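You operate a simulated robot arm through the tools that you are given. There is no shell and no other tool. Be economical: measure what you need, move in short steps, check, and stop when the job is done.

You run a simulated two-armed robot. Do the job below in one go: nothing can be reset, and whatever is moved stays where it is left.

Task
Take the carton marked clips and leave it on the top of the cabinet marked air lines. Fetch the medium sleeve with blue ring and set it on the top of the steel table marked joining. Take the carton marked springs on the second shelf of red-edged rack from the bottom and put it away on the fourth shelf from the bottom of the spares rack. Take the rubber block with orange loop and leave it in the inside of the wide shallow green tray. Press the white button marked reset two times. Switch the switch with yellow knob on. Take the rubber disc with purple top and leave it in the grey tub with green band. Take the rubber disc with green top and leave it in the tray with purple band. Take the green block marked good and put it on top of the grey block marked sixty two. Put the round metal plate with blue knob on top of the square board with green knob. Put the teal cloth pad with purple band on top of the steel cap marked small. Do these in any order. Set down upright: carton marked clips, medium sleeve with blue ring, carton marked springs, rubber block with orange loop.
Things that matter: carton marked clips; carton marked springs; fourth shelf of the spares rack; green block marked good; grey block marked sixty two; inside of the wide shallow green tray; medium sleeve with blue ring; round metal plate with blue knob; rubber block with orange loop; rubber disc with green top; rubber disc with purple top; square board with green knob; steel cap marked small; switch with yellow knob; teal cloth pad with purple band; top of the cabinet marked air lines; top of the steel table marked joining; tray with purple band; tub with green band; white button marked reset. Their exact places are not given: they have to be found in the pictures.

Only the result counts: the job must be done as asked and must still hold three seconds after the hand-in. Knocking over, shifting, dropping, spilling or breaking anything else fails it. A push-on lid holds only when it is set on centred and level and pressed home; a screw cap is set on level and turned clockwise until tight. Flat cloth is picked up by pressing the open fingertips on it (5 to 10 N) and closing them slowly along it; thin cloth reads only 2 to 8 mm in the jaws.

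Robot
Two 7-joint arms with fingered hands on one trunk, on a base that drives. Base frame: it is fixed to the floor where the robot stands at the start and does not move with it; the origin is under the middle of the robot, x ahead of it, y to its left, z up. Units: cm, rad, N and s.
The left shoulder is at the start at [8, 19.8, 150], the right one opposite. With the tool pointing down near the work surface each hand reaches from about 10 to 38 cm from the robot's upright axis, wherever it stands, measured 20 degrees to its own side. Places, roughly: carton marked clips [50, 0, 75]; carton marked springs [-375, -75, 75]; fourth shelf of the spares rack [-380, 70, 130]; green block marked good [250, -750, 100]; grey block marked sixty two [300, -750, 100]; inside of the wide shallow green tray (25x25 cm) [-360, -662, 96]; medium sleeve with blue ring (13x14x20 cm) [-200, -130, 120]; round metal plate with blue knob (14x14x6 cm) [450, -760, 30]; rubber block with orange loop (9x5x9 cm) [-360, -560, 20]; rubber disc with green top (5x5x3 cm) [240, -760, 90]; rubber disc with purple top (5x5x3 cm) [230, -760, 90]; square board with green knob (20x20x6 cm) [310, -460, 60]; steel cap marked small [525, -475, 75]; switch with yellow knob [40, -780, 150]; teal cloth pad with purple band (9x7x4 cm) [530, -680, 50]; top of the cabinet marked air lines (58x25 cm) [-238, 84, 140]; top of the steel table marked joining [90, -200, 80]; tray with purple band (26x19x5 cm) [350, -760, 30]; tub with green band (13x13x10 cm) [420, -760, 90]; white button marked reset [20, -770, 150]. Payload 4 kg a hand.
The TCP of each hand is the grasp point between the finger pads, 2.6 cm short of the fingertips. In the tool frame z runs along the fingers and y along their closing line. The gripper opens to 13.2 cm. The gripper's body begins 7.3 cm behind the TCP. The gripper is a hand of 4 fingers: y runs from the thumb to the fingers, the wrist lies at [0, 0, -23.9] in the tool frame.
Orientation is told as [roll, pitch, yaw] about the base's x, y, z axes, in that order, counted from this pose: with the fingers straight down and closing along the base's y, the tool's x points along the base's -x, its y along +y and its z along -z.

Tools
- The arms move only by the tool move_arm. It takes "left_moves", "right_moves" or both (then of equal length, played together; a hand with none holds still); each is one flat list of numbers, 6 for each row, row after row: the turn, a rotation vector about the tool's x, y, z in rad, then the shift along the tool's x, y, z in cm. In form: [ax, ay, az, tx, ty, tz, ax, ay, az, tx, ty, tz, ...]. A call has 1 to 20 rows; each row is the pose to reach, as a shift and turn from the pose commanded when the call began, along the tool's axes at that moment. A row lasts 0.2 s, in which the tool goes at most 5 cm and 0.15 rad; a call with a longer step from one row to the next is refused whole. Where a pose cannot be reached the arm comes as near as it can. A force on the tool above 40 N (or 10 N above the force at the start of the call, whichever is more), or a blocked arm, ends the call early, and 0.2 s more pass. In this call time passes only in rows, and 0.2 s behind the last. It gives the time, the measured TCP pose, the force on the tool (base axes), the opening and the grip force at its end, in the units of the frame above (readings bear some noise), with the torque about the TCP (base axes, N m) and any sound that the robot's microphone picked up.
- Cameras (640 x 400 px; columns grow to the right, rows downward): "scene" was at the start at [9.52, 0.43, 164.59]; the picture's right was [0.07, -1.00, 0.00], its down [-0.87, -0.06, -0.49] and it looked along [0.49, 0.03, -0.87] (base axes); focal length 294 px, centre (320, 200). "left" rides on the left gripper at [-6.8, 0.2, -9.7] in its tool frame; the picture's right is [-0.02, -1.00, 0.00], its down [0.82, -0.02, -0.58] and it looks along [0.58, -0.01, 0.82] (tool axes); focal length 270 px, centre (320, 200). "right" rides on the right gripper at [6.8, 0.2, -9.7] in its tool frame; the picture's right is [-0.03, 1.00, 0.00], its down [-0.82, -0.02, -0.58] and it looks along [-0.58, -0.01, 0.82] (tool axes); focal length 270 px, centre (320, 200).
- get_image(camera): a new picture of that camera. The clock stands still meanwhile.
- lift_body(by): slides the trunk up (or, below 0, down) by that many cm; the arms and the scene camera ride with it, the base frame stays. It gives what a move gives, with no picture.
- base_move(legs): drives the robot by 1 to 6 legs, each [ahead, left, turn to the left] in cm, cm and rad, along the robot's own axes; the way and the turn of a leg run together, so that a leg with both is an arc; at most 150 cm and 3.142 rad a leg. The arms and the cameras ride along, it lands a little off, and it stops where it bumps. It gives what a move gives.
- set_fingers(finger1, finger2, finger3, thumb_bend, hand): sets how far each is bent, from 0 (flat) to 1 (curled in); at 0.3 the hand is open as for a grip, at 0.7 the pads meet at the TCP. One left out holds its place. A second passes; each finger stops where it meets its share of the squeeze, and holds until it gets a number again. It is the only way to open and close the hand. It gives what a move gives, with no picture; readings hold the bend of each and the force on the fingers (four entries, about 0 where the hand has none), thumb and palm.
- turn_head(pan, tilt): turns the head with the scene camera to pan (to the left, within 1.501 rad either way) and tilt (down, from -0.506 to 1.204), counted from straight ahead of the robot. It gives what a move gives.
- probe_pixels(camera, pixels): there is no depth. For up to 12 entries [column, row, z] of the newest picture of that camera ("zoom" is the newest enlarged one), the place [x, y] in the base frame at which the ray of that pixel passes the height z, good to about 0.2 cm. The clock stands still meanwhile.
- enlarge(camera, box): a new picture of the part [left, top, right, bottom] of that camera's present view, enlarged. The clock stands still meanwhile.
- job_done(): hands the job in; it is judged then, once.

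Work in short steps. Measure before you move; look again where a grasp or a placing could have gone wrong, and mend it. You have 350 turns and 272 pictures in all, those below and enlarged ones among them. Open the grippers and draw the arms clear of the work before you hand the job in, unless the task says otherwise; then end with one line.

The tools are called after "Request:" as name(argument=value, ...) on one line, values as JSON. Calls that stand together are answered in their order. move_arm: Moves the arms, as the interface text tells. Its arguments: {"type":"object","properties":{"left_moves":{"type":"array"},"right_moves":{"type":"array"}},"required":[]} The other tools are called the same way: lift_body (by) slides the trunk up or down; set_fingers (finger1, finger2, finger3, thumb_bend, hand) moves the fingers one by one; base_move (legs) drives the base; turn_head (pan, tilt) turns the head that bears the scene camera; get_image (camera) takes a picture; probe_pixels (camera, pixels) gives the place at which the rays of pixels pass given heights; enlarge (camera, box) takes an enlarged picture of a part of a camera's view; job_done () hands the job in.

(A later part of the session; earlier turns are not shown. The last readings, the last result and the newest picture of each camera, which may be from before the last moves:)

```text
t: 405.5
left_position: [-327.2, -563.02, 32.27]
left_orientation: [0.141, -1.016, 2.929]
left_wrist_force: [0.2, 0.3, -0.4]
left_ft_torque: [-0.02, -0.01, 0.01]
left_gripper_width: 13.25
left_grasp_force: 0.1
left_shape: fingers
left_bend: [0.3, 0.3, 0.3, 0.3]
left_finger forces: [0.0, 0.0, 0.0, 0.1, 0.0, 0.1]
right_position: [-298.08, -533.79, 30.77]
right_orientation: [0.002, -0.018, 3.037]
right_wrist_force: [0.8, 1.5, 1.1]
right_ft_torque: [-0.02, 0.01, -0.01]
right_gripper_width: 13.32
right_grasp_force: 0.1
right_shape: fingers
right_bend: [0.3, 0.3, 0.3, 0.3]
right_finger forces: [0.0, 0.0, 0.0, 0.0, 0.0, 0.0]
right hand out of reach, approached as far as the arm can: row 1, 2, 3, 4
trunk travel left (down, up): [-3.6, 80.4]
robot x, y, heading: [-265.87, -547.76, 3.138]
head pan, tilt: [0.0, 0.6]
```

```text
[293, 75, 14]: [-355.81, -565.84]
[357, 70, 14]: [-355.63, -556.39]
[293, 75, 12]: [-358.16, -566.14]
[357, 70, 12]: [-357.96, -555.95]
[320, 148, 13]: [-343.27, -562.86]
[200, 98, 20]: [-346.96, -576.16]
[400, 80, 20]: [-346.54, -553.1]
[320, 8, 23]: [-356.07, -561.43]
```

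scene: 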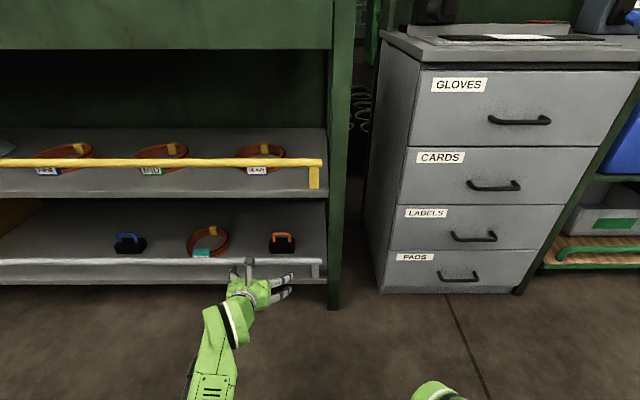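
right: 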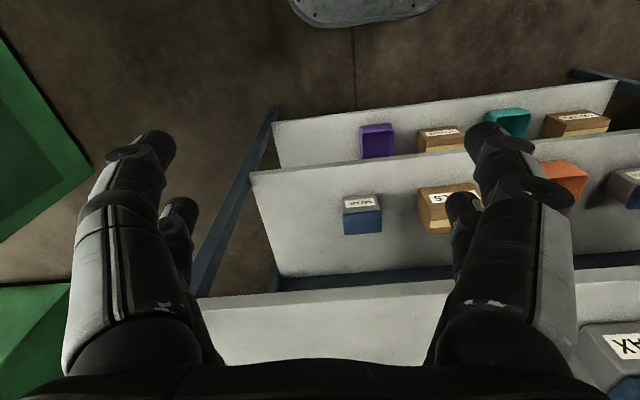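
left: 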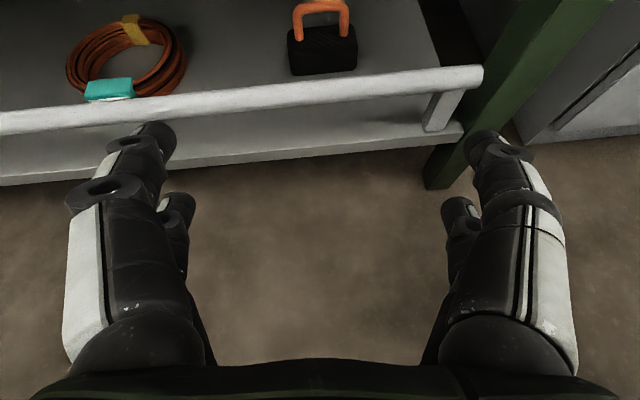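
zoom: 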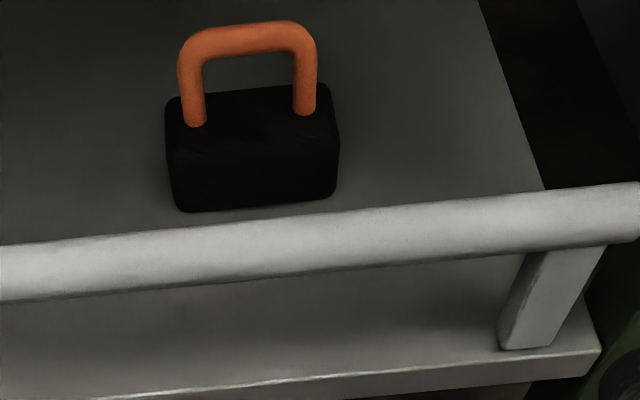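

Request:
move_arm(left_moves=[-0.04, 0, -0.111, 0, -1.8, 0])

Request:
base_move(legs=[[20, 0, 0]])

Request:
get_image(camera="left")

```text
t: 405.9
left_position: [-327.15, -561.16, 32.26]
left_orientation: [0.002, -1.025, -3.141]
left_wrist_force: [-0.3, -0.1, 0.3]
left_ft_torque: [0.0, -0.03, 0.01]
left_gripper_width: 13.25
left_grasp_force: 0.0
left_shape: fingers
left_bend: [0.3, 0.3, 0.3, 0.3]
left_finger forces: [0.0, 0.0, 0.0, 0.1, 0.0, 0.1]
right_position: [-298.0, -533.64, 30.73]
right_orientation: [0.002, -0.02, 3.037]
right_wrist_force: [-1.7, 0.1, 0.0]
right_ft_torque: [-0.01, 0.0, 0.03]
right_gripper_width: 13.32
right_grasp_force: 0.1
right_shape: fingers
right_bend: [0.3, 0.3, 0.3, 0.3]
right_finger forces: [0.0, 0.1, 0.0, 0.1, 0.0, 0.0]
trunk travel left (down, up): [-3.6, 80.4]
robot x, y, heading: [-265.81, -548.04, 3.142]
head pan, tilt: [0.0, 0.6]
```

```text
t: 407.5
left_position: [-346.83, -561.32, 32.04]
left_orientation: [0.004, -1.025, 3.141]
left_wrist_force: [-0.1, 0.7, -0.2]
left_ft_torque: [-0.01, -0.05, 0.0]
left_gripper_width: 13.25
left_grasp_force: 0.0
left_shape: fingers
left_bend: [0.3, 0.3, 0.3, 0.3]
left_finger forces: [0.1, 0.0, 0.0, 0.1, 0.1, 0.0]
right_position: [-317.8, -533.74, 30.74]
right_orientation: [0.004, -0.02, 3.039]
right_wrist_force: [-0.2, 0.0, 0.1]
right_ft_torque: [0.0, -0.01, 0.01]
right_gripper_width: 13.32
right_grasp_force: 0.0
right_shape: fingers
right_bend: [0.3, 0.3, 0.3, 0.3]
right_finger forces: [0.1, 0.0, 0.1, 0.0, 0.0, 0.0]
trunk travel left (down, up): [-3.6, 80.4]
robot x, y, heading: [-285.76, -548.03, 3.139]
head pan, tilt: [0.0, 0.6]
```

```text
142 pictures are left
```

left: 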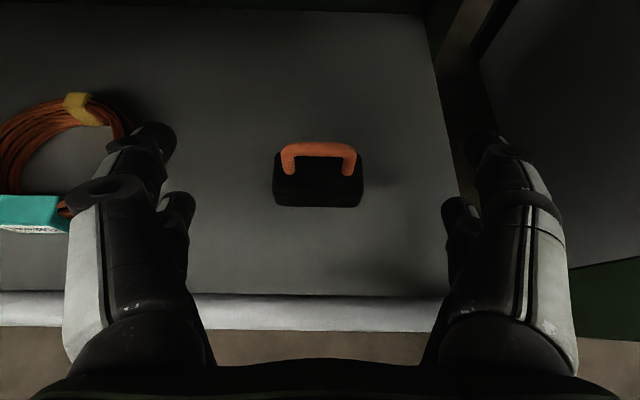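

Request:
probe_pixels(camera="left", pixels=[[276, 207, 15], [361, 208, 15], [276, 207, 17], [361, 208, 17], [125, 125, 17], [75, 205, 17], [318, 150, 24], [320, 155, 20]])

```text
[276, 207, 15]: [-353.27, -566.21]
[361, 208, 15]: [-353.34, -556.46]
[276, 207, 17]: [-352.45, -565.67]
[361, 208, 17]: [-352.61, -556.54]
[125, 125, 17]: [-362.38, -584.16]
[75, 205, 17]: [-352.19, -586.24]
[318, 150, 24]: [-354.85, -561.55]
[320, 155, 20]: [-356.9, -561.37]
```

Request:
move_arm(left_moves=[0, 0, 0, 1.5, 0, 3.55, 0, 0, 0, 3, 0, 7.1, 0, 0, 0, 4.5, 0, 10.6, 0, 0, 0, 6, 0, 14.2])

Request:
get_image(camera="left")

```text
t: 408.5
left_position: [-355.53, -561.33, 20.14]
left_orientation: [-0.003, -1.026, -3.137]
left_wrist_force: [19.0, 1.0, 12.8]
left_ft_torque: [-0.01, -0.8, 0.05]
left_gripper_width: 13.3
left_grasp_force: 0.0
left_shape: fingers
left_bend: [0.3, 0.3, 0.3, 0.3]
left_finger forces: [0.0, 0.1, 0.0, 0.1, 0.0, 0.1]
right_position: [-317.7, -533.9, 30.87]
right_orientation: [0.004, -0.022, 3.042]
right_wrist_force: [-0.5, -1.0, 0.2]
right_ft_torque: [0.0, 0.0, -0.02]
right_gripper_width: 13.34
right_grasp_force: 0.0
right_shape: fingers
right_bend: [0.3, 0.3, 0.3, 0.3]
right_finger forces: [0.0, 0.1, 0.0, 0.0, 0.0, 0.0]
trunk travel left (down, up): [-3.6, 80.4]
robot x, y, heading: [-285.6, -547.82, -3.141]
head pan, tilt: [0.0, 0.6]
stopped in row 4 (left hand): the force on the tool passed its limit at 157 N (the readings are from after the stop); the commanded pose is now the measured one
```

```text
141 pictures are left
```

left: 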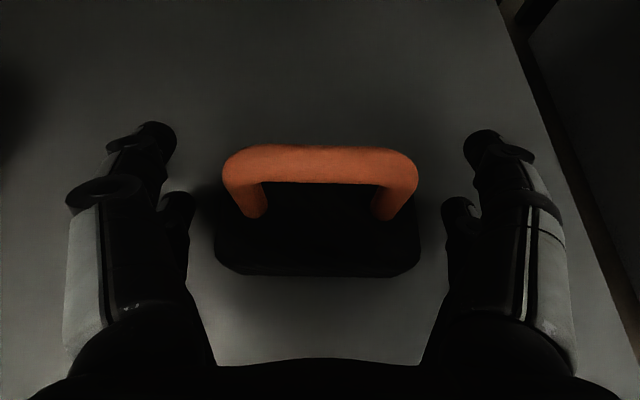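

The palm met the guard bar (no finger contact). I ease up 0.8 cm and close on the block from here.

Request:
move_arm(left_moves=[0, 0, 0, -0.8, 0, -0.1])

Request:
set_fingers(hand="left", finger1=0.55, finger2=0.55, finger3=0.55, thumb_bend=0.55)

Request:
get_image(camera="left")

```text
t: 408.9
left_position: [-356.07, -561.35, 20.74]
left_orientation: [0.0, -1.027, -3.137]
left_wrist_force: [1.3, 0.0, 0.1]
left_ft_torque: [0.02, 0.0, -0.02]
left_gripper_width: 13.28
left_grasp_force: 0.0
left_shape: fingers
left_bend: [0.3, 0.3, 0.3, 0.3]
left_finger forces: [0.1, 0.1, 0.1, 0.0, 0.0, 0.0]
right_position: [-317.8, -533.72, 30.64]
right_orientation: [-0.001, -0.017, 3.043]
right_wrist_force: [-0.4, -0.6, 0.1]
right_ft_torque: [-0.04, -0.02, -0.01]
right_gripper_width: 13.31
right_grasp_force: 0.1
right_shape: fingers
right_bend: [0.3, 0.3, 0.3, 0.3]
right_finger forces: [0.0, 0.1, 0.0, 0.0, 0.1, 0.0]
trunk travel left (down, up): [-3.6, 80.4]
robot x, y, heading: [-285.65, -548.21, 3.145]
head pan, tilt: [0.0, 0.6]
```

```text
t: 409.9
left_position: [-355.86, -561.38, 20.54]
left_orientation: [-0.002, -1.024, -3.139]
left_wrist_force: [-2.3, -0.2, 1.2]
left_ft_torque: [0.03, 0.05, 0.01]
left_gripper_width: 4.96
left_grasp_force: 6.8
left_shape: fingers
left_bend: [0.55, 0.44, 0.44, 0.55]
left_finger forces: [0.0, 6.9, 6.8, 0.0, 0.1, 0.0]
right_position: [-317.63, -533.81, 30.77]
right_orientation: [0.003, -0.016, 3.041]
right_wrist_force: [-0.3, 0.0, -0.6]
right_ft_torque: [0.0, -0.01, 0.01]
right_gripper_width: 13.32
right_grasp_force: 0.0
right_shape: fingers
right_bend: [0.3, 0.3, 0.3, 0.3]
right_finger forces: [0.1, 0.1, 0.0, 0.0, 0.0, 0.1]
trunk travel left (down, up): [-3.6, 80.4]
robot x, y, heading: [-285.73, -547.98, -3.138]
head pan, tilt: [0.0, 0.6]
```

```text
140 pictures are left
```

left: 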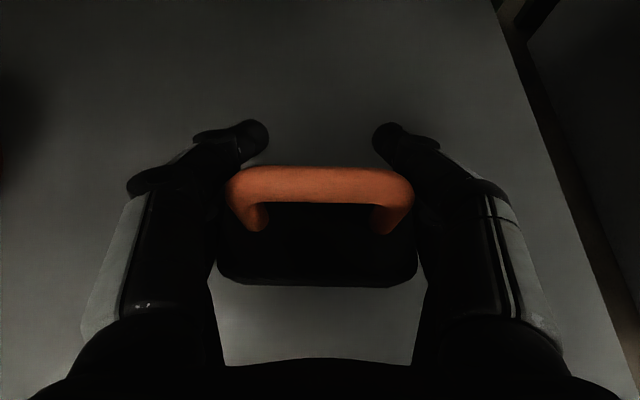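

Request:
set_fingers(hand="left", finger2=0.65, finger3=0.65)

Request:
lift_body(by=3)

Request:
get_image(camera="left")

Request:
enlarge(camera="scene", box=[180, 180, 400, 320])

```text
t: 410.9
left_position: [-355.89, -561.43, 20.49]
left_orientation: [-0.001, -1.024, -3.137]
left_wrist_force: [-2.1, 0.2, 2.0]
left_ft_torque: [0.03, 0.04, -0.03]
left_gripper_width: 4.95
left_grasp_force: 6.8
left_shape: fingers
left_bend: [0.55, 0.44, 0.44, 0.55]
left_finger forces: [0.1, 6.8, 6.8, 0.1, 0.0, 0.0]
right_position: [-317.71, -533.84, 30.74]
right_orientation: [0.002, -0.017, 3.042]
right_wrist_force: [-0.1, -0.1, 0.0]
right_ft_torque: [-0.02, 0.01, 0.04]
right_gripper_width: 13.33
right_grasp_force: 0.1
right_shape: fingers
right_bend: [0.3, 0.3, 0.3, 0.3]
right_finger forces: [0.0, 0.1, 0.1, 0.0, 0.1, 0.0]
trunk travel left (down, up): [-3.6, 80.4]
robot x, y, heading: [-285.6, -548.08, -3.141]
head pan, tilt: [0.0, 0.6]
```

```text
t: 411.7
left_position: [-355.82, -561.36, 23.49]
left_orientation: [-0.001, -1.021, -3.135]
left_wrist_force: [0.6, 0.7, -2.3]
left_ft_torque: [-0.03, -0.01, 0.01]
left_gripper_width: 4.96
left_grasp_force: 7.2
left_shape: fingers
left_bend: [0.55, 0.44, 0.44, 0.55]
left_finger forces: [0.0, 6.7, 6.8, 0.0, 0.1, 0.1]
right_position: [-317.71, -533.86, 33.68]
right_orientation: [0.002, -0.017, 3.041]
right_wrist_force: [0.9, 0.2, -0.8]
right_ft_torque: [-0.01, -0.06, 0.01]
right_gripper_width: 13.34
right_grasp_force: 0.1
right_shape: fingers
right_bend: [0.3, 0.3, 0.3, 0.3]
right_finger forces: [0.1, 0.0, 0.0, 0.0, 0.0, 0.0]
trunk travel left (down, up): [-6.6, 77.4]
robot x, y, heading: [-285.66, -547.79, -3.142]
head pan, tilt: [0.0, 0.6]
```

```text
139 pictures are left
```

left: 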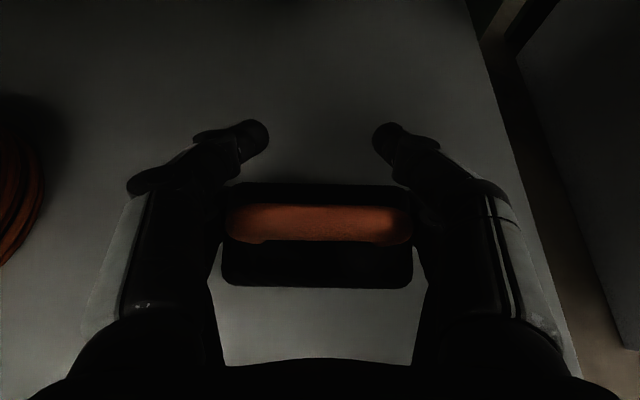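

```text
2.86 times, centred on (290, 250) of scene
```

zoom: 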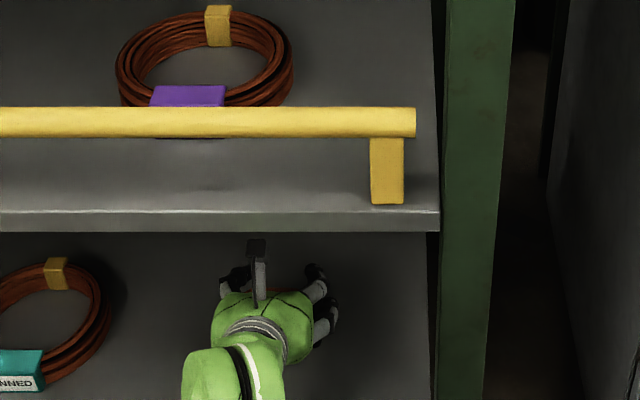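

The block is held but tilts on its two side contacts; it should settle upright when lowered. I raise 5 cm to clear the bar and back out slowly.

Request:
lift_body(by=5)

Request:
base_move(legs=[[-15, 0, 0]])

Request:
get_image(camera="left")

Request:
get_image(camera="scene")

```text
t: 412.6
left_position: [-355.94, -561.38, 28.47]
left_orientation: [-0.001, -1.023, -3.136]
left_wrist_force: [-0.2, 0.7, -3.4]
left_ft_torque: [-0.02, 0.02, -0.02]
left_gripper_width: 4.96
left_grasp_force: 6.8
left_shape: fingers
left_bend: [0.55, 0.44, 0.44, 0.55]
left_finger forces: [0.0, 6.8, 6.8, 0.1, 0.1, 0.0]
right_position: [-317.68, -533.8, 38.68]
right_orientation: [0.002, -0.019, 3.041]
right_wrist_force: [0.1, -0.6, -0.4]
right_ft_torque: [0.03, 0.01, 0.03]
right_gripper_width: 13.33
right_grasp_force: 0.0
right_shape: fingers
right_bend: [0.3, 0.3, 0.3, 0.3]
right_finger forces: [0.0, 0.0, 0.0, 0.0, 0.0, 0.0]
trunk travel left (down, up): [-11.6, 72.4]
robot x, y, heading: [-285.68, -547.68, -3.143]
head pan, tilt: [0.0, 0.6]
```

```text
t: 414.0
left_position: [-340.78, -561.17, 28.56]
left_orientation: [-0.002, -1.021, -3.138]
left_wrist_force: [0.4, -0.7, -1.1]
left_ft_torque: [0.02, 0.03, 0.01]
left_gripper_width: 4.92
left_grasp_force: 6.7
left_shape: fingers
left_bend: [0.55, 0.44, 0.44, 0.55]
left_finger forces: [0.0, 7.1, 7.1, 0.1, 0.0, 0.1]
right_position: [-302.62, -533.81, 38.82]
right_orientation: [0.001, -0.02, 3.04]
right_wrist_force: [0.2, 0.6, 0.2]
right_ft_torque: [-0.02, 0.03, -0.04]
right_gripper_width: 13.34
right_grasp_force: 0.1
right_shape: fingers
right_bend: [0.3, 0.3, 0.3, 0.3]
right_finger forces: [0.1, 0.1, 0.0, 0.0, 0.1, 0.1]
trunk travel left (down, up): [-11.6, 72.4]
robot x, y, heading: [-270.62, -547.53, 3.14]
head pan, tilt: [0.0, 0.6]
```

```text
137 pictures are left
```

left: 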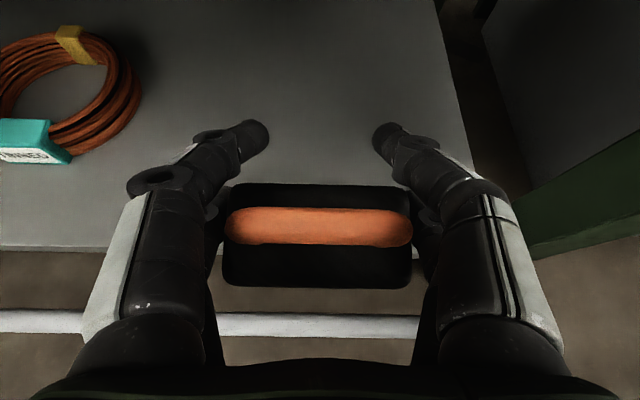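

```text
136 pictures are left
```

scene: 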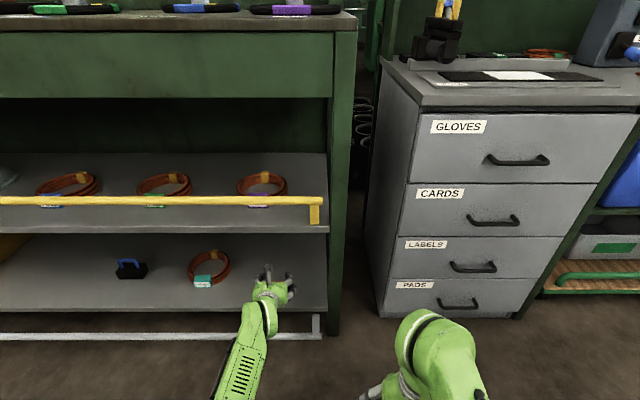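

The guard bar looks different now; I inspect it.

Request:
enlarge(camera="scene", box=[0, 160, 340, 380])

Request:
probe_pixels(camera="scene", pixels=[[100, 310, 13], [100, 335, 5], [100, 335, 10], [100, 335, 13], [100, 335, 0], [100, 230, 48], [100, 200, 55]])

```text
1.82 times, centred on (170, 270) of scene
```

zoom: 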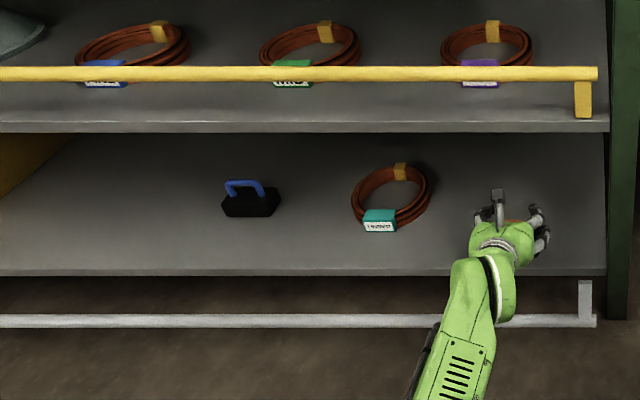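

```text
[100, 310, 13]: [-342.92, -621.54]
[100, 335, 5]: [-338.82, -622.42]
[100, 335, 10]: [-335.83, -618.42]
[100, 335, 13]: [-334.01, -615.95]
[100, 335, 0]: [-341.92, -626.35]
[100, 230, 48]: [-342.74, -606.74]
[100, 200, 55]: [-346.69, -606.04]
```

The guard bar is hinged and has swung down; I'll swing it back up after placing the block. Now I back off, raise the trunk and shift to the green tray.

Request:
base_move(legs=[[-14, 0, 0]])

Request:
lift_body(by=36)

Request:
lift_body(by=36)

Request:
base_move(legs=[[0, 101, 0]])

Request:
turn_head(pan=0.15, tilt=0.6)

Request:
get_image(camera="scene")

Request:
get_image(camera="left")

```text
t: 415.3
left_position: [-326.95, -561.3, 28.62]
left_orientation: [-0.001, -1.023, -3.14]
left_wrist_force: [-0.2, 0.0, -1.8]
left_ft_torque: [0.02, 0.04, -0.01]
left_gripper_width: 4.96
left_grasp_force: 7.3
left_shape: fingers
left_bend: [0.55, 0.44, 0.44, 0.55]
left_finger forces: [0.1, 7.1, 7.0, 0.1, 0.0, 0.1]
right_position: [-288.67, -533.82, 38.59]
right_orientation: [0.002, -0.02, 3.042]
right_wrist_force: [-0.2, 0.1, 0.4]
right_ft_torque: [0.0, 0.0, 0.03]
right_gripper_width: 13.33
right_grasp_force: 0.0
right_shape: fingers
right_bend: [0.3, 0.3, 0.3, 0.3]
right_finger forces: [0.0, 0.1, 0.0, 0.0, 0.0, 0.1]
trunk travel left (down, up): [-11.6, 72.4]
robot x, y, heading: [-256.99, -547.87, 3.142]
head pan, tilt: [0.0, 0.6]
```

```text
t: 418.8
left_position: [-326.91, -561.23, 64.5]
left_orientation: [-0.002, -1.023, -3.14]
left_wrist_force: [0.0, 0.0, -2.9]
left_ft_torque: [-0.06, 0.03, 0.0]
left_gripper_width: 4.95
left_grasp_force: 7.2
left_shape: fingers
left_bend: [0.55, 0.44, 0.44, 0.55]
left_finger forces: [0.0, 7.1, 7.1, 0.1, 0.0, 0.0]
right_position: [-288.71, -533.83, 74.7]
right_orientation: [0.001, -0.018, 3.04]
right_wrist_force: [-1.7, -0.1, 0.1]
right_ft_torque: [0.02, 0.05, 0.02]
right_gripper_width: 13.3
right_grasp_force: 0.1
right_shape: fingers
right_bend: [0.3, 0.3, 0.3, 0.3]
right_finger forces: [0.0, 0.0, 0.1, 0.1, 0.1, 0.0]
trunk travel left (down, up): [-47.6, 36.4]
robot x, y, heading: [-256.91, -547.83, 3.142]
head pan, tilt: [0.0, 0.6]
```

```text
t: 422.3
left_position: [-326.83, -561.36, 100.54]
left_orientation: [-0.002, -1.024, -3.139]
left_wrist_force: [-0.5, -0.6, -3.1]
left_ft_torque: [-0.01, 0.0, 0.01]
left_gripper_width: 4.96
left_grasp_force: 7.2
left_shape: fingers
left_bend: [0.55, 0.44, 0.44, 0.55]
left_finger forces: [0.0, 7.1, 7.1, 0.1, 0.1, 0.1]
right_position: [-288.78, -533.69, 110.75]
right_orientation: [0.003, -0.017, 3.04]
right_wrist_force: [-0.4, 0.0, -0.6]
right_ft_torque: [0.02, 0.03, 0.02]
right_gripper_width: 13.35
right_grasp_force: 0.2
right_shape: fingers
right_bend: [0.3, 0.3, 0.3, 0.3]
right_finger forces: [0.0, 0.0, 0.0, 0.1, 0.0, 0.0]
trunk travel left (down, up): [-83.6, 0.4]
robot x, y, heading: [-256.52, -548.08, 3.143]
head pan, tilt: [0.0, 0.6]
```

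```text
t: 427.6
left_position: [-326.61, -662.8, 100.46]
left_orientation: [0.0, -1.024, -3.134]
left_wrist_force: [0.7, 0.2, -2.2]
left_ft_torque: [0.0, 0.04, 0.04]
left_gripper_width: 4.96
left_grasp_force: 6.5
left_shape: fingers
left_bend: [0.55, 0.44, 0.44, 0.55]
left_finger forces: [0.1, 7.1, 7.1, 0.1, 0.0, 0.1]
right_position: [-288.69, -635.15, 110.66]
right_orientation: [0.001, -0.017, 3.046]
right_wrist_force: [0.3, -0.2, 0.3]
right_ft_torque: [-0.02, -0.03, 0.01]
right_gripper_width: 13.31
right_grasp_force: 0.1
right_shape: fingers
right_bend: [0.3, 0.3, 0.3, 0.3]
right_finger forces: [0.0, 0.0, 0.0, 0.1, 0.0, 0.1]
trunk travel left (down, up): [-83.6, 0.4]
robot x, y, heading: [-256.39, -649.33, -3.135]
head pan, tilt: [0.0, 0.6]
```

```text
t: 428.2
left_position: [-326.56, -662.91, 100.52]
left_orientation: [-0.001, -1.024, -3.133]
left_wrist_force: [0.0, -0.1, -2.0]
left_ft_torque: [0.0, 0.01, -0.01]
left_gripper_width: 4.97
left_grasp_force: 7.4
left_shape: fingers
left_bend: [0.55, 0.44, 0.44, 0.55]
left_finger forces: [0.0, 7.1, 7.1, 0.0, 0.1, 0.0]
right_position: [-288.7, -635.16, 110.7]
right_orientation: [0.002, -0.018, 3.046]
right_wrist_force: [-1.3, -0.1, 0.2]
right_ft_torque: [0.04, -0.01, 0.06]
right_gripper_width: 13.34
right_grasp_force: 0.1
right_shape: fingers
right_bend: [0.3, 0.3, 0.3, 0.3]
right_finger forces: [0.1, 0.1, 0.1, 0.0, 0.0, 0.0]
trunk travel left (down, up): [-83.6, 0.4]
robot x, y, heading: [-256.38, -649.59, -3.137]
head pan, tilt: [0.15, 0.6]
```

```text
134 pictures are left
```

scene: 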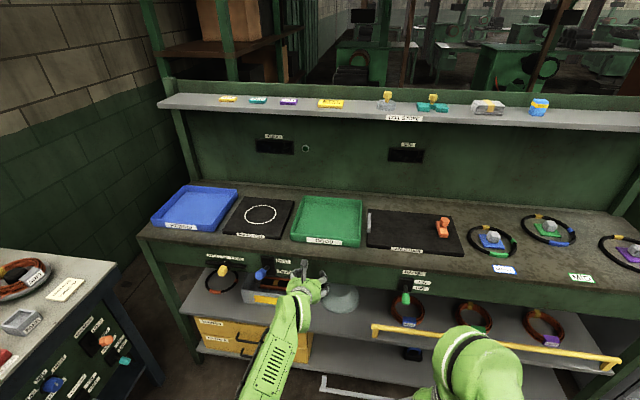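

```text
133 pictures are left
```

left: 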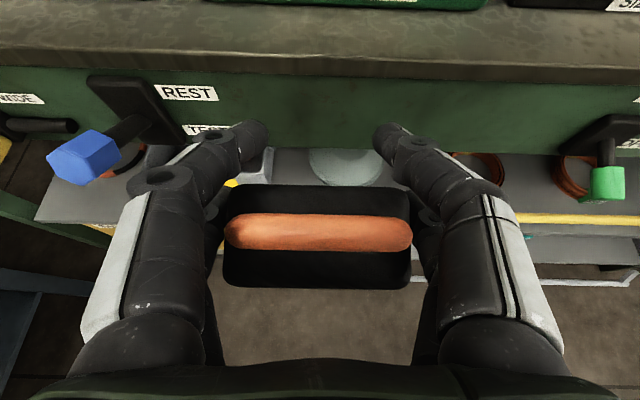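

Request:
probe_pixels(camera="scene", pixels=[[302, 198, 97], [361, 203, 97], [290, 241, 97], [360, 246, 97], [140, 237, 92], [600, 285, 92], [264, 273, 85], [405, 300, 75], [275, 262, 90]])

Request:
probe_pixels(camera="left", pixels=[[85, 155, 85], [85, 155, 90], [300, 60, 92], [300, 60, 90], [606, 185, 85], [200, 3, 94]])

```text
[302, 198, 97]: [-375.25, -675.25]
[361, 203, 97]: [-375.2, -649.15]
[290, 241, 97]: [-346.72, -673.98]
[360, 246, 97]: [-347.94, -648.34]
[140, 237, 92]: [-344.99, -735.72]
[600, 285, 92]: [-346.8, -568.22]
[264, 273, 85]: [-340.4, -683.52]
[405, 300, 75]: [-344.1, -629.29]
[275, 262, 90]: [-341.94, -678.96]
```

```text
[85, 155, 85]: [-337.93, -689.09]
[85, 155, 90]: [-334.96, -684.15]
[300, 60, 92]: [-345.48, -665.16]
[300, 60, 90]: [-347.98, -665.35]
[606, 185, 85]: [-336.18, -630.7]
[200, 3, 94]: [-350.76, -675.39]
```

Tray spans x -375..-347, y -675..-648.5, top ≈97. I raise the hand 10 cm, drive in 35 cm and check.

Request:
move_arm(left_moves=[0, 0, 0, -2.8, 0, -1.7, 0, 0, 0, -5.7, 0, -3.5, 0, 0, 0, -8.5, 0, -5.2])

Request:
base_move(legs=[[35, 0, 0]])

Request:
get_image(camera="left")

Request:
get_image(camera="scene")

```text
t: 429.1
left_position: [-326.55, -662.94, 110.45]
left_orientation: [-0.002, -1.022, -3.133]
left_wrist_force: [-1.5, 0.4, -2.9]
left_ft_torque: [0.0, 0.04, -0.02]
left_gripper_width: 4.96
left_grasp_force: 6.7
left_shape: fingers
left_bend: [0.55, 0.44, 0.44, 0.55]
left_finger forces: [0.1, 7.0, 7.2, 0.1, 0.1, 0.0]
right_position: [-288.63, -635.18, 110.77]
right_orientation: [0.002, -0.018, 3.046]
right_wrist_force: [-0.3, 1.1, -0.1]
right_ft_torque: [-0.02, -0.02, 0.0]
right_gripper_width: 13.32
right_grasp_force: 0.0
right_shape: fingers
right_bend: [0.3, 0.3, 0.3, 0.3]
right_finger forces: [0.0, 0.1, 0.0, 0.0, 0.0, 0.0]
trunk travel left (down, up): [-83.6, 0.4]
robot x, y, heading: [-256.34, -649.16, -3.137]
head pan, tilt: [0.15, 0.6]
```

```text
t: 431.3
left_position: [-361.51, -662.67, 110.69]
left_orientation: [-0.002, -1.022, -3.138]
left_wrist_force: [-0.7, -0.4, -1.4]
left_ft_torque: [0.0, 0.02, -0.02]
left_gripper_width: 4.97
left_grasp_force: 7.5
left_shape: fingers
left_bend: [0.55, 0.44, 0.44, 0.55]
left_finger forces: [0.0, 6.9, 6.9, 0.1, 0.0, 0.0]
right_position: [-323.52, -635.19, 110.86]
right_orientation: [0.002, -0.021, 3.043]
right_wrist_force: [-0.5, 0.8, -0.6]
right_ft_torque: [0.0, 0.02, 0.0]
right_gripper_width: 13.34
right_grasp_force: 0.1
right_shape: fingers
right_bend: [0.3, 0.3, 0.3, 0.3]
right_finger forces: [0.1, 0.0, 0.0, 0.0, 0.0, 0.1]
trunk travel left (down, up): [-83.6, 0.4]
robot x, y, heading: [-291.45, -649.23, 3.141]
head pan, tilt: [0.15, 0.6]
```

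```text
132 pictures are left
```

left: 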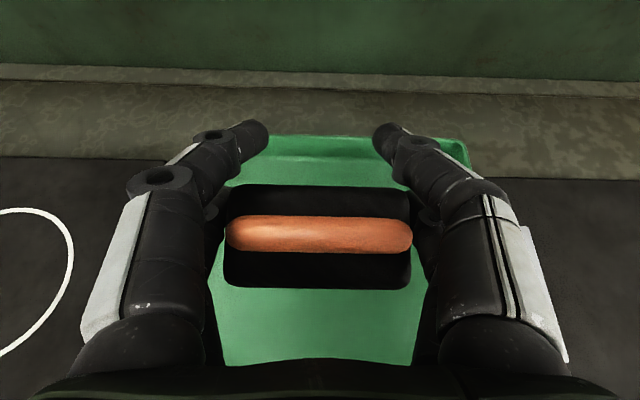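

```text
131 pictures are left
```

scene: 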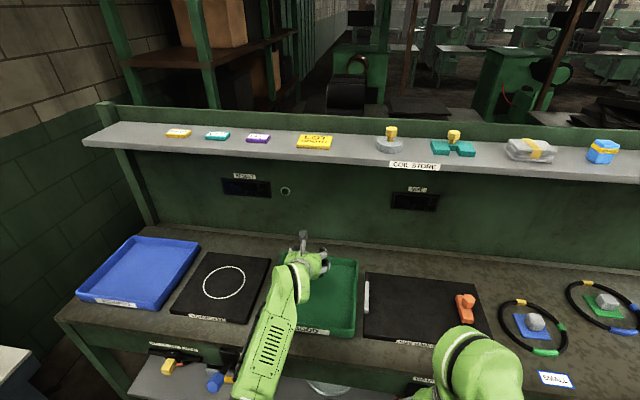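

The block is over the tray, leaning ~24° with its loop along the camera ray. I pitch the hand down 0.42 rad so the block becomes upright, then lower.

Request:
move_arm(left_moves=[0, 0.14, 0, 0, 0, 0, 0, 0.28, 0, 0, 0, 0, 0, 0.42, 0, 0, 0, 0])

Request:
get_image(camera="left")

Request:
enlarge(camera="scene", box=[220, 210, 380, 350])

```text
t: 432.1
left_position: [-361.8, -662.7, 110.44]
left_orientation: [0.0, -0.6, -3.138]
left_wrist_force: [-0.1, 0.0, -2.1]
left_ft_torque: [-0.01, 0.06, 0.0]
left_gripper_width: 4.94
left_grasp_force: 6.7
left_shape: fingers
left_bend: [0.55, 0.44, 0.44, 0.55]
left_finger forces: [0.0, 7.2, 7.1, 0.1, 0.0, 0.0]
right_position: [-323.71, -635.22, 110.76]
right_orientation: [0.001, -0.016, 3.041]
right_wrist_force: [0.2, 0.5, 0.7]
right_ft_torque: [0.0, -0.02, -0.01]
right_gripper_width: 13.32
right_grasp_force: 0.1
right_shape: fingers
right_bend: [0.3, 0.3, 0.3, 0.3]
right_finger forces: [0.0, 0.1, 0.0, 0.0, 0.0, 0.0]
trunk travel left (down, up): [-83.6, 0.4]
robot x, y, heading: [-291.51, -649.3, 3.141]
head pan, tilt: [0.15, 0.6]
```

```text
130 pictures are left
```

left: 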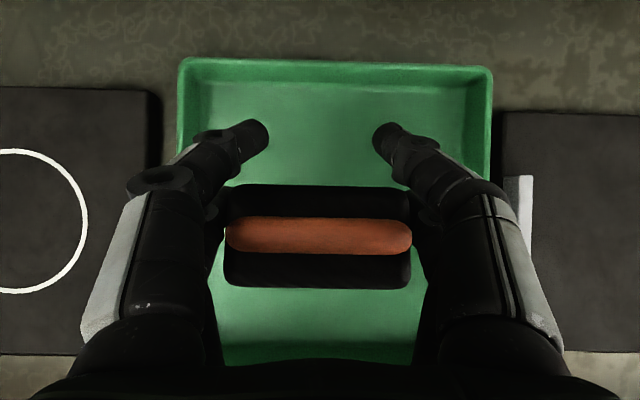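

```text
2.86 times, centred on (300, 280) of scene
```

zoom: 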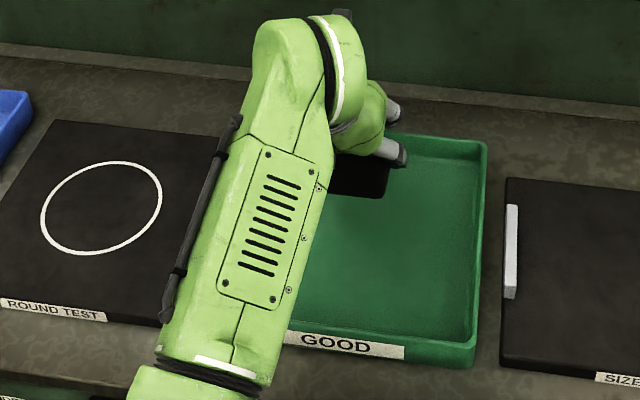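

Request:
move_arm(left_moves=[0, 0, 0, 0, -1, 0])

Request:
lift_body(by=-8)

Request:
lift_body(by=-1)

Request:
lift_body(by=-1)

```text
t: 432.5
left_position: [-361.71, -661.65, 110.4]
left_orientation: [-0.001, -0.602, -3.139]
left_wrist_force: [0.4, 0.0, -1.3]
left_ft_torque: [0.02, 0.03, 0.03]
left_gripper_width: 4.94
left_grasp_force: 7.3
left_shape: fingers
left_bend: [0.55, 0.44, 0.44, 0.55]
left_finger forces: [0.0, 7.1, 7.1, 0.0, 0.0, 0.1]
right_position: [-323.57, -635.1, 110.67]
right_orientation: [0.001, -0.018, 3.042]
right_wrist_force: [0.3, 0.3, -0.6]
right_ft_torque: [-0.01, 0.0, 0.02]
right_gripper_width: 13.33
right_grasp_force: 0.0
right_shape: fingers
right_bend: [0.3, 0.3, 0.3, 0.3]
right_finger forces: [0.1, 0.0, 0.0, 0.0, 0.0, 0.0]
trunk travel left (down, up): [-83.6, 0.4]
robot x, y, heading: [-292.04, -649.26, 3.138]
head pan, tilt: [0.15, 0.6]
```

```text
t: 433.7
left_position: [-361.78, -661.68, 102.41]
left_orientation: [-0.003, -0.603, -3.139]
left_wrist_force: [0.8, 0.6, -1.3]
left_ft_torque: [0.02, 0.03, 0.0]
left_gripper_width: 4.97
left_grasp_force: 6.9
left_shape: fingers
left_bend: [0.55, 0.44, 0.44, 0.55]
left_finger forces: [0.1, 7.1, 7.1, 0.1, 0.0, 0.1]
right_position: [-323.64, -635.05, 102.74]
right_orientation: [0.002, -0.016, 3.043]
right_wrist_force: [0.1, 0.2, 0.0]
right_ft_torque: [0.02, -0.03, 0.01]
right_gripper_width: 13.33
right_grasp_force: 0.1
right_shape: fingers
right_bend: [0.3, 0.3, 0.3, 0.3]
right_finger forces: [0.0, 0.0, 0.0, 0.0, 0.0, 0.0]
trunk travel left (down, up): [-75.6, 8.4]
robot x, y, heading: [-291.58, -649.47, 3.144]
head pan, tilt: [0.15, 0.6]
```

```text
t: 434.3
left_position: [-361.83, -661.7, 101.52]
left_orientation: [-0.002, -0.604, -3.139]
left_wrist_force: [0.2, -1.0, -0.1]
left_ft_torque: [0.0, 0.05, -0.04]
left_gripper_width: 4.96
left_grasp_force: 7.5
left_shape: fingers
left_bend: [0.55, 0.44, 0.44, 0.55]
left_finger forces: [0.0, 7.0, 7.1, 0.1, 0.0, 0.0]
right_position: [-323.66, -635.22, 101.66]
right_orientation: [0.002, -0.018, 3.041]
right_wrist_force: [0.3, 0.1, 0.0]
right_ft_torque: [0.01, 0.01, 0.01]
right_gripper_width: 13.34
right_grasp_force: 0.1
right_shape: fingers
right_bend: [0.3, 0.3, 0.3, 0.3]
right_finger forces: [0.0, 0.0, 0.0, 0.0, 0.0, 0.0]
trunk travel left (down, up): [-74.6, 9.4]
robot x, y, heading: [-291.52, -649.62, 3.143]
head pan, tilt: [0.15, 0.6]
```

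```text
t: 434.9
left_position: [-361.67, -661.62, 100.9]
left_orientation: [-0.001, -0.611, -3.138]
left_wrist_force: [1.6, -0.2, 14.3]
left_ft_torque: [-0.05, -0.06, 0.0]
left_gripper_width: 4.95
left_grasp_force: 7.0
left_shape: fingers
left_bend: [0.55, 0.44, 0.45, 0.55]
left_finger forces: [0.1, 7.3, 7.1, 0.0, 0.1, 0.1]
right_position: [-323.43, -635.16, 100.82]
right_orientation: [0.003, -0.02, 3.042]
right_wrist_force: [-0.5, -0.3, -0.5]
right_ft_torque: [0.0, 0.02, -0.01]
right_gripper_width: 13.34
right_grasp_force: 0.0
right_shape: fingers
right_bend: [0.3, 0.3, 0.3, 0.3]
right_finger forces: [0.0, 0.0, 0.1, 0.1, 0.0, 0.0]
trunk travel left (down, up): [-73.6, 10.4]
robot x, y, heading: [-291.72, -649.43, 3.138]
head pan, tilt: [0.15, 0.6]
```

Contact (14 N). I open the fingers and check that the block stands.

Request:
set_fingers(hand="left", finger1=0.3, finger2=0.3, finger3=0.3, thumb_bend=0.3)

Request:
get_image(camera="left")

```text
t: 435.9
left_position: [-361.77, -661.65, 100.46]
left_orientation: [-0.002, -0.602, -3.138]
left_wrist_force: [0.3, 0.1, 0.3]
left_ft_torque: [-0.01, 0.05, 0.01]
left_gripper_width: 13.26
left_grasp_force: 0.2
left_shape: fingers
left_bend: [0.3, 0.3, 0.3, 0.3]
left_finger forces: [0.0, 0.1, 0.0, 0.1, 0.0, 0.0]
right_position: [-323.68, -635.26, 100.85]
right_orientation: [0.003, -0.018, 3.042]
right_wrist_force: [0.0, 0.3, -0.1]
right_ft_torque: [0.01, -0.04, 0.02]
right_gripper_width: 13.31
right_grasp_force: 0.1
right_shape: fingers
right_bend: [0.3, 0.3, 0.3, 0.3]
right_finger forces: [0.1, 0.0, 0.1, 0.0, 0.0, 0.0]
trunk travel left (down, up): [-73.6, 10.4]
robot x, y, heading: [-291.4, -649.39, 3.144]
head pan, tilt: [0.15, 0.6]
```

```text
128 pictures are left
```

left: 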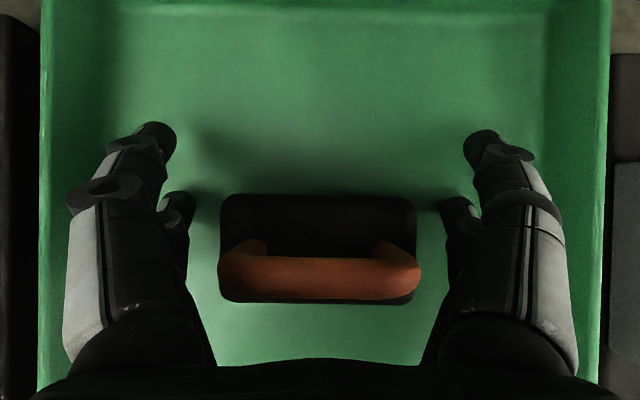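

Block stands in the tray. I raise, back out, then go mend the swung-down guard bar.

Request:
lift_body(by=10)

Request:
base_move(legs=[[-35, 0, 0]])

Request:
turn_head(pan=-0.3, tilt=0.65)

Request:
get_image(camera="scene")

```text
t: 437.2
left_position: [-361.72, -661.6, 110.34]
left_orientation: [-0.003, -0.603, -3.137]
left_wrist_force: [0.2, 0.3, 0.2]
left_ft_torque: [-0.01, 0.0, -0.01]
left_gripper_width: 13.25
left_grasp_force: 0.1
left_shape: fingers
left_bend: [0.3, 0.3, 0.3, 0.3]
left_finger forces: [0.0, 0.0, 0.0, 0.0, 0.0, 0.0]
right_position: [-323.6, -635.18, 110.68]
right_orientation: [0.002, -0.017, 3.043]
right_wrist_force: [1.1, -0.1, -0.7]
right_ft_torque: [-0.04, 0.02, 0.01]
right_gripper_width: 13.34
right_grasp_force: 0.1
right_shape: fingers
right_bend: [0.3, 0.3, 0.3, 0.3]
right_finger forces: [0.0, 0.0, 0.0, 0.0, 0.0, 0.0]
trunk travel left (down, up): [-83.6, 0.4]
robot x, y, heading: [-291.48, -649.28, 3.14]
head pan, tilt: [0.15, 0.6]
```

```text
t: 439.4
left_position: [-326.95, -661.54, 110.21]
left_orientation: [-0.001, -0.599, -3.139]
left_wrist_force: [-0.8, -0.2, -0.3]
left_ft_torque: [0.0, -0.02, -0.02]
left_gripper_width: 13.25
left_grasp_force: 0.0
left_shape: fingers
left_bend: [0.3, 0.3, 0.3, 0.3]
left_finger forces: [0.0, 0.1, 0.1, 0.0, 0.0, 0.0]
right_position: [-288.81, -635.13, 110.63]
right_orientation: [0.002, -0.015, 3.039]
right_wrist_force: [-0.2, 0.5, 0.5]
right_ft_torque: [-0.01, -0.02, 0.03]
right_gripper_width: 13.32
right_grasp_force: 0.0
right_shape: fingers
right_bend: [0.3, 0.3, 0.3, 0.3]
right_finger forces: [0.0, 0.0, 0.1, 0.0, 0.1, 0.0]
trunk travel left (down, up): [-83.6, 0.4]
robot x, y, heading: [-256.21, -649.51, 3.139]
head pan, tilt: [0.15, 0.6]
```

```text
t: 440.4
left_position: [-326.67, -661.64, 110.43]
left_orientation: [-0.002, -0.603, -3.141]
left_wrist_force: [0.4, 0.3, 1.1]
left_ft_torque: [0.0, -0.02, 0.03]
left_gripper_width: 13.22
left_grasp_force: 0.0
left_shape: fingers
left_bend: [0.3, 0.3, 0.3, 0.3]
left_finger forces: [0.0, 0.0, 0.0, 0.1, 0.0, 0.0]
right_position: [-288.51, -635.24, 110.83]
right_orientation: [0.003, -0.018, 3.04]
right_wrist_force: [0.3, -0.4, 0.0]
right_ft_torque: [0.0, 0.0, 0.03]
right_gripper_width: 13.34
right_grasp_force: 0.1
right_shape: fingers
right_bend: [0.3, 0.3, 0.3, 0.3]
right_finger forces: [0.1, 0.0, 0.1, 0.0, 0.0, 0.1]
trunk travel left (down, up): [-83.6, 0.4]
robot x, y, heading: [-256.57, -649.71, 3.138]
head pan, tilt: [-0.3, 0.649]
```

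```text
127 pictures are left
```

scene: 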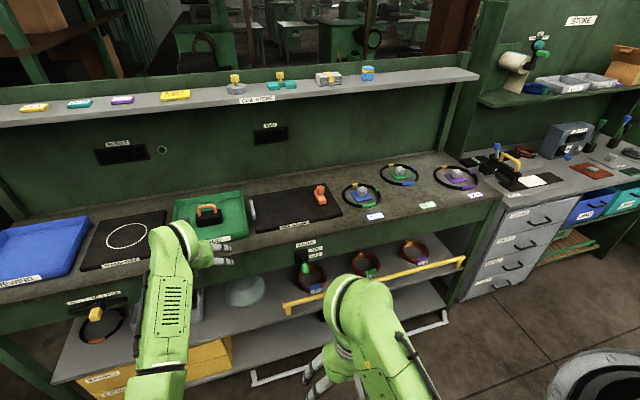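

Before leaving I restore the hinged bar. I fold the left hand to tool-down, move in front of the bar's middle and lower to look.

Request:
move_arm(left_moves=[0, 0.12, 0, 3, 0, 1, 0, 0.24, 0, 6, 0, 2, 0, 0.36, 0, 9, 0, 3, 0, 0.48, 0, 12, 0, 4, 0, 0.6, 0, 15, 0, 5, 0, 0.6, 0, 18, 0, 5, 0, 0.6, 0, 21, 0, 5, 0, 0.6, 0, 24, 0, 5])

Request:
base_move(legs=[[0, -68, 0]])

Request:
lift_body(by=-40)

Request:
turn_head(pan=0.1, tilt=0.8)

Request:
get_image(camera="scene")

```text
t: 442.1
left_position: [-309.76, -661.53, 92.66]
left_orientation: [-0.002, -0.005, 3.142]
left_wrist_force: [-0.3, 0.2, 0.1]
left_ft_torque: [-0.01, -0.01, -0.01]
left_gripper_width: 13.26
left_grasp_force: 0.1
left_shape: fingers
left_bend: [0.3, 0.3, 0.3, 0.3]
left_finger forces: [0.1, 0.0, 0.0, 0.0, 0.0, 0.0]
right_position: [-288.49, -635.28, 110.82]
right_orientation: [0.002, -0.019, 3.04]
right_wrist_force: [0.7, 0.6, -0.1]
right_ft_torque: [0.02, 0.05, -0.03]
right_gripper_width: 13.32
right_grasp_force: 0.1
right_shape: fingers
right_bend: [0.3, 0.3, 0.3, 0.3]
right_finger forces: [0.1, 0.1, 0.0, 0.1, 0.0, 0.0]
trunk travel left (down, up): [-83.6, 0.4]
robot x, y, heading: [-256.59, -649.33, 3.138]
head pan, tilt: [-0.3, 0.649]
```

```text
t: 445.9
left_position: [-309.51, -593.16, 92.66]
left_orientation: [-0.001, -0.004, 3.14]
left_wrist_force: [-0.2, -1.5, 0.3]
left_ft_torque: [-0.03, 0.0, 0.01]
left_gripper_width: 13.24
left_grasp_force: 0.0
left_shape: fingers
left_bend: [0.3, 0.3, 0.3, 0.3]
left_finger forces: [0.1, 0.0, 0.1, 0.0, 0.0, 0.0]
right_position: [-288.18, -566.95, 110.68]
right_orientation: [0.002, -0.019, 3.039]
right_wrist_force: [0.4, 0.9, 0.3]
right_ft_torque: [0.04, 0.01, -0.01]
right_gripper_width: 13.32
right_grasp_force: 0.1
right_shape: fingers
right_bend: [0.3, 0.3, 0.3, 0.3]
right_finger forces: [0.0, 0.0, 0.1, 0.1, 0.0, 0.0]
trunk travel left (down, up): [-83.6, 0.4]
robot x, y, heading: [-256.51, -581.01, 3.134]
head pan, tilt: [-0.3, 0.649]
```

```text
t: 449.8
left_position: [-309.53, -593.17, 52.67]
left_orientation: [-0.001, -0.004, 3.141]
left_wrist_force: [-0.1, 0.1, -0.1]
left_ft_torque: [-0.02, -0.01, 0.0]
left_gripper_width: 13.26
left_grasp_force: 0.1
left_shape: fingers
left_bend: [0.3, 0.3, 0.3, 0.3]
left_finger forces: [0.0, 0.1, 0.0, 0.1, 0.1, 0.0]
right_position: [-288.2, -566.67, 70.8]
right_orientation: [0.0, -0.02, 3.037]
right_wrist_force: [-0.7, -0.2, 0.4]
right_ft_torque: [-0.01, 0.0, 0.0]
right_gripper_width: 13.32
right_grasp_force: 0.0
right_shape: fingers
right_bend: [0.3, 0.3, 0.3, 0.3]
right_finger forces: [0.0, 0.0, 0.0, 0.0, 0.0, 0.0]
trunk travel left (down, up): [-43.6, 40.4]
robot x, y, heading: [-256.36, -580.93, 3.141]
head pan, tilt: [-0.3, 0.649]
```

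```text
t: 450.6
left_position: [-309.54, -593.1, 52.68]
left_orientation: [-0.001, -0.004, 3.142]
left_wrist_force: [-0.7, -0.3, -0.6]
left_ft_torque: [0.01, 0.03, 0.01]
left_gripper_width: 13.24
left_grasp_force: 0.0
left_shape: fingers
left_bend: [0.3, 0.3, 0.3, 0.3]
left_finger forces: [0.0, 0.1, 0.1, 0.1, 0.0, 0.0]
right_position: [-288.21, -566.62, 70.75]
right_orientation: [0.001, -0.017, 3.038]
right_wrist_force: [0.7, -0.8, -0.6]
right_ft_torque: [-0.01, 0.01, -0.01]
right_gripper_width: 13.31
right_grasp_force: 0.0
right_shape: fingers
right_bend: [0.3, 0.3, 0.3, 0.3]
right_finger forces: [0.0, 0.0, 0.1, 0.0, 0.0, 0.0]
trunk travel left (down, up): [-43.6, 40.4]
robot x, y, heading: [-256.24, -581.32, 3.135]
head pan, tilt: [0.099, 0.799]
```

```text
126 pictures are left
```

scene: 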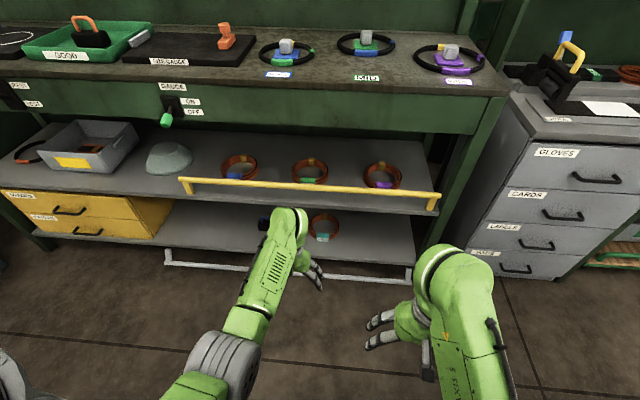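

Request:
enlarge(camera="scene", box=[150, 180, 440, 300])

Request:
probe_pixels(camera="zoom", pixels=[[40, 186, 5], [40, 186, 8], [575, 215, 5], [575, 215, 8], [35, 155, 13], [570, 187, 13], [40, 186, 3], [100, 162, 13]])

```text
2.21 times, centred on (295, 240) of scene
```

zoom: 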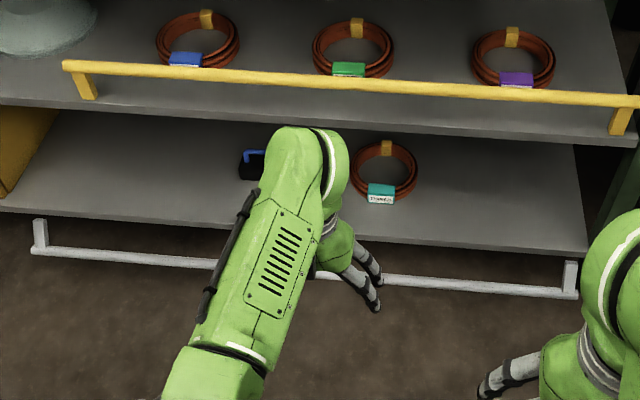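

```text
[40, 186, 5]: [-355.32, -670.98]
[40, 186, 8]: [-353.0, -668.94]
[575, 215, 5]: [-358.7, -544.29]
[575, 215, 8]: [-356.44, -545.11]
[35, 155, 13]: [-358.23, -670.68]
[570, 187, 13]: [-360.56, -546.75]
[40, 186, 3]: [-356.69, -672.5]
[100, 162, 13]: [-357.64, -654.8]
```

Request:
probe_pixels(camera="zoom", pixels=[[35, 252, 1], [38, 220, 1], [575, 294, 1], [570, 262, 1], [35, 252, 5], [38, 220, 11], [575, 294, 5], [570, 262, 11], [100, 214, 12], [580, 252, 12]])

```text
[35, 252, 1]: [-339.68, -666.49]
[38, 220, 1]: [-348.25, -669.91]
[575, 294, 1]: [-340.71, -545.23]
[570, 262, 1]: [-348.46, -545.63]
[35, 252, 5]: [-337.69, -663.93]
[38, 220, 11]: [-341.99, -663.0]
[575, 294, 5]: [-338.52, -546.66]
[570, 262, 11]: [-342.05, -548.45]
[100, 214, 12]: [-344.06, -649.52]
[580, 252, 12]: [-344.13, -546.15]
```

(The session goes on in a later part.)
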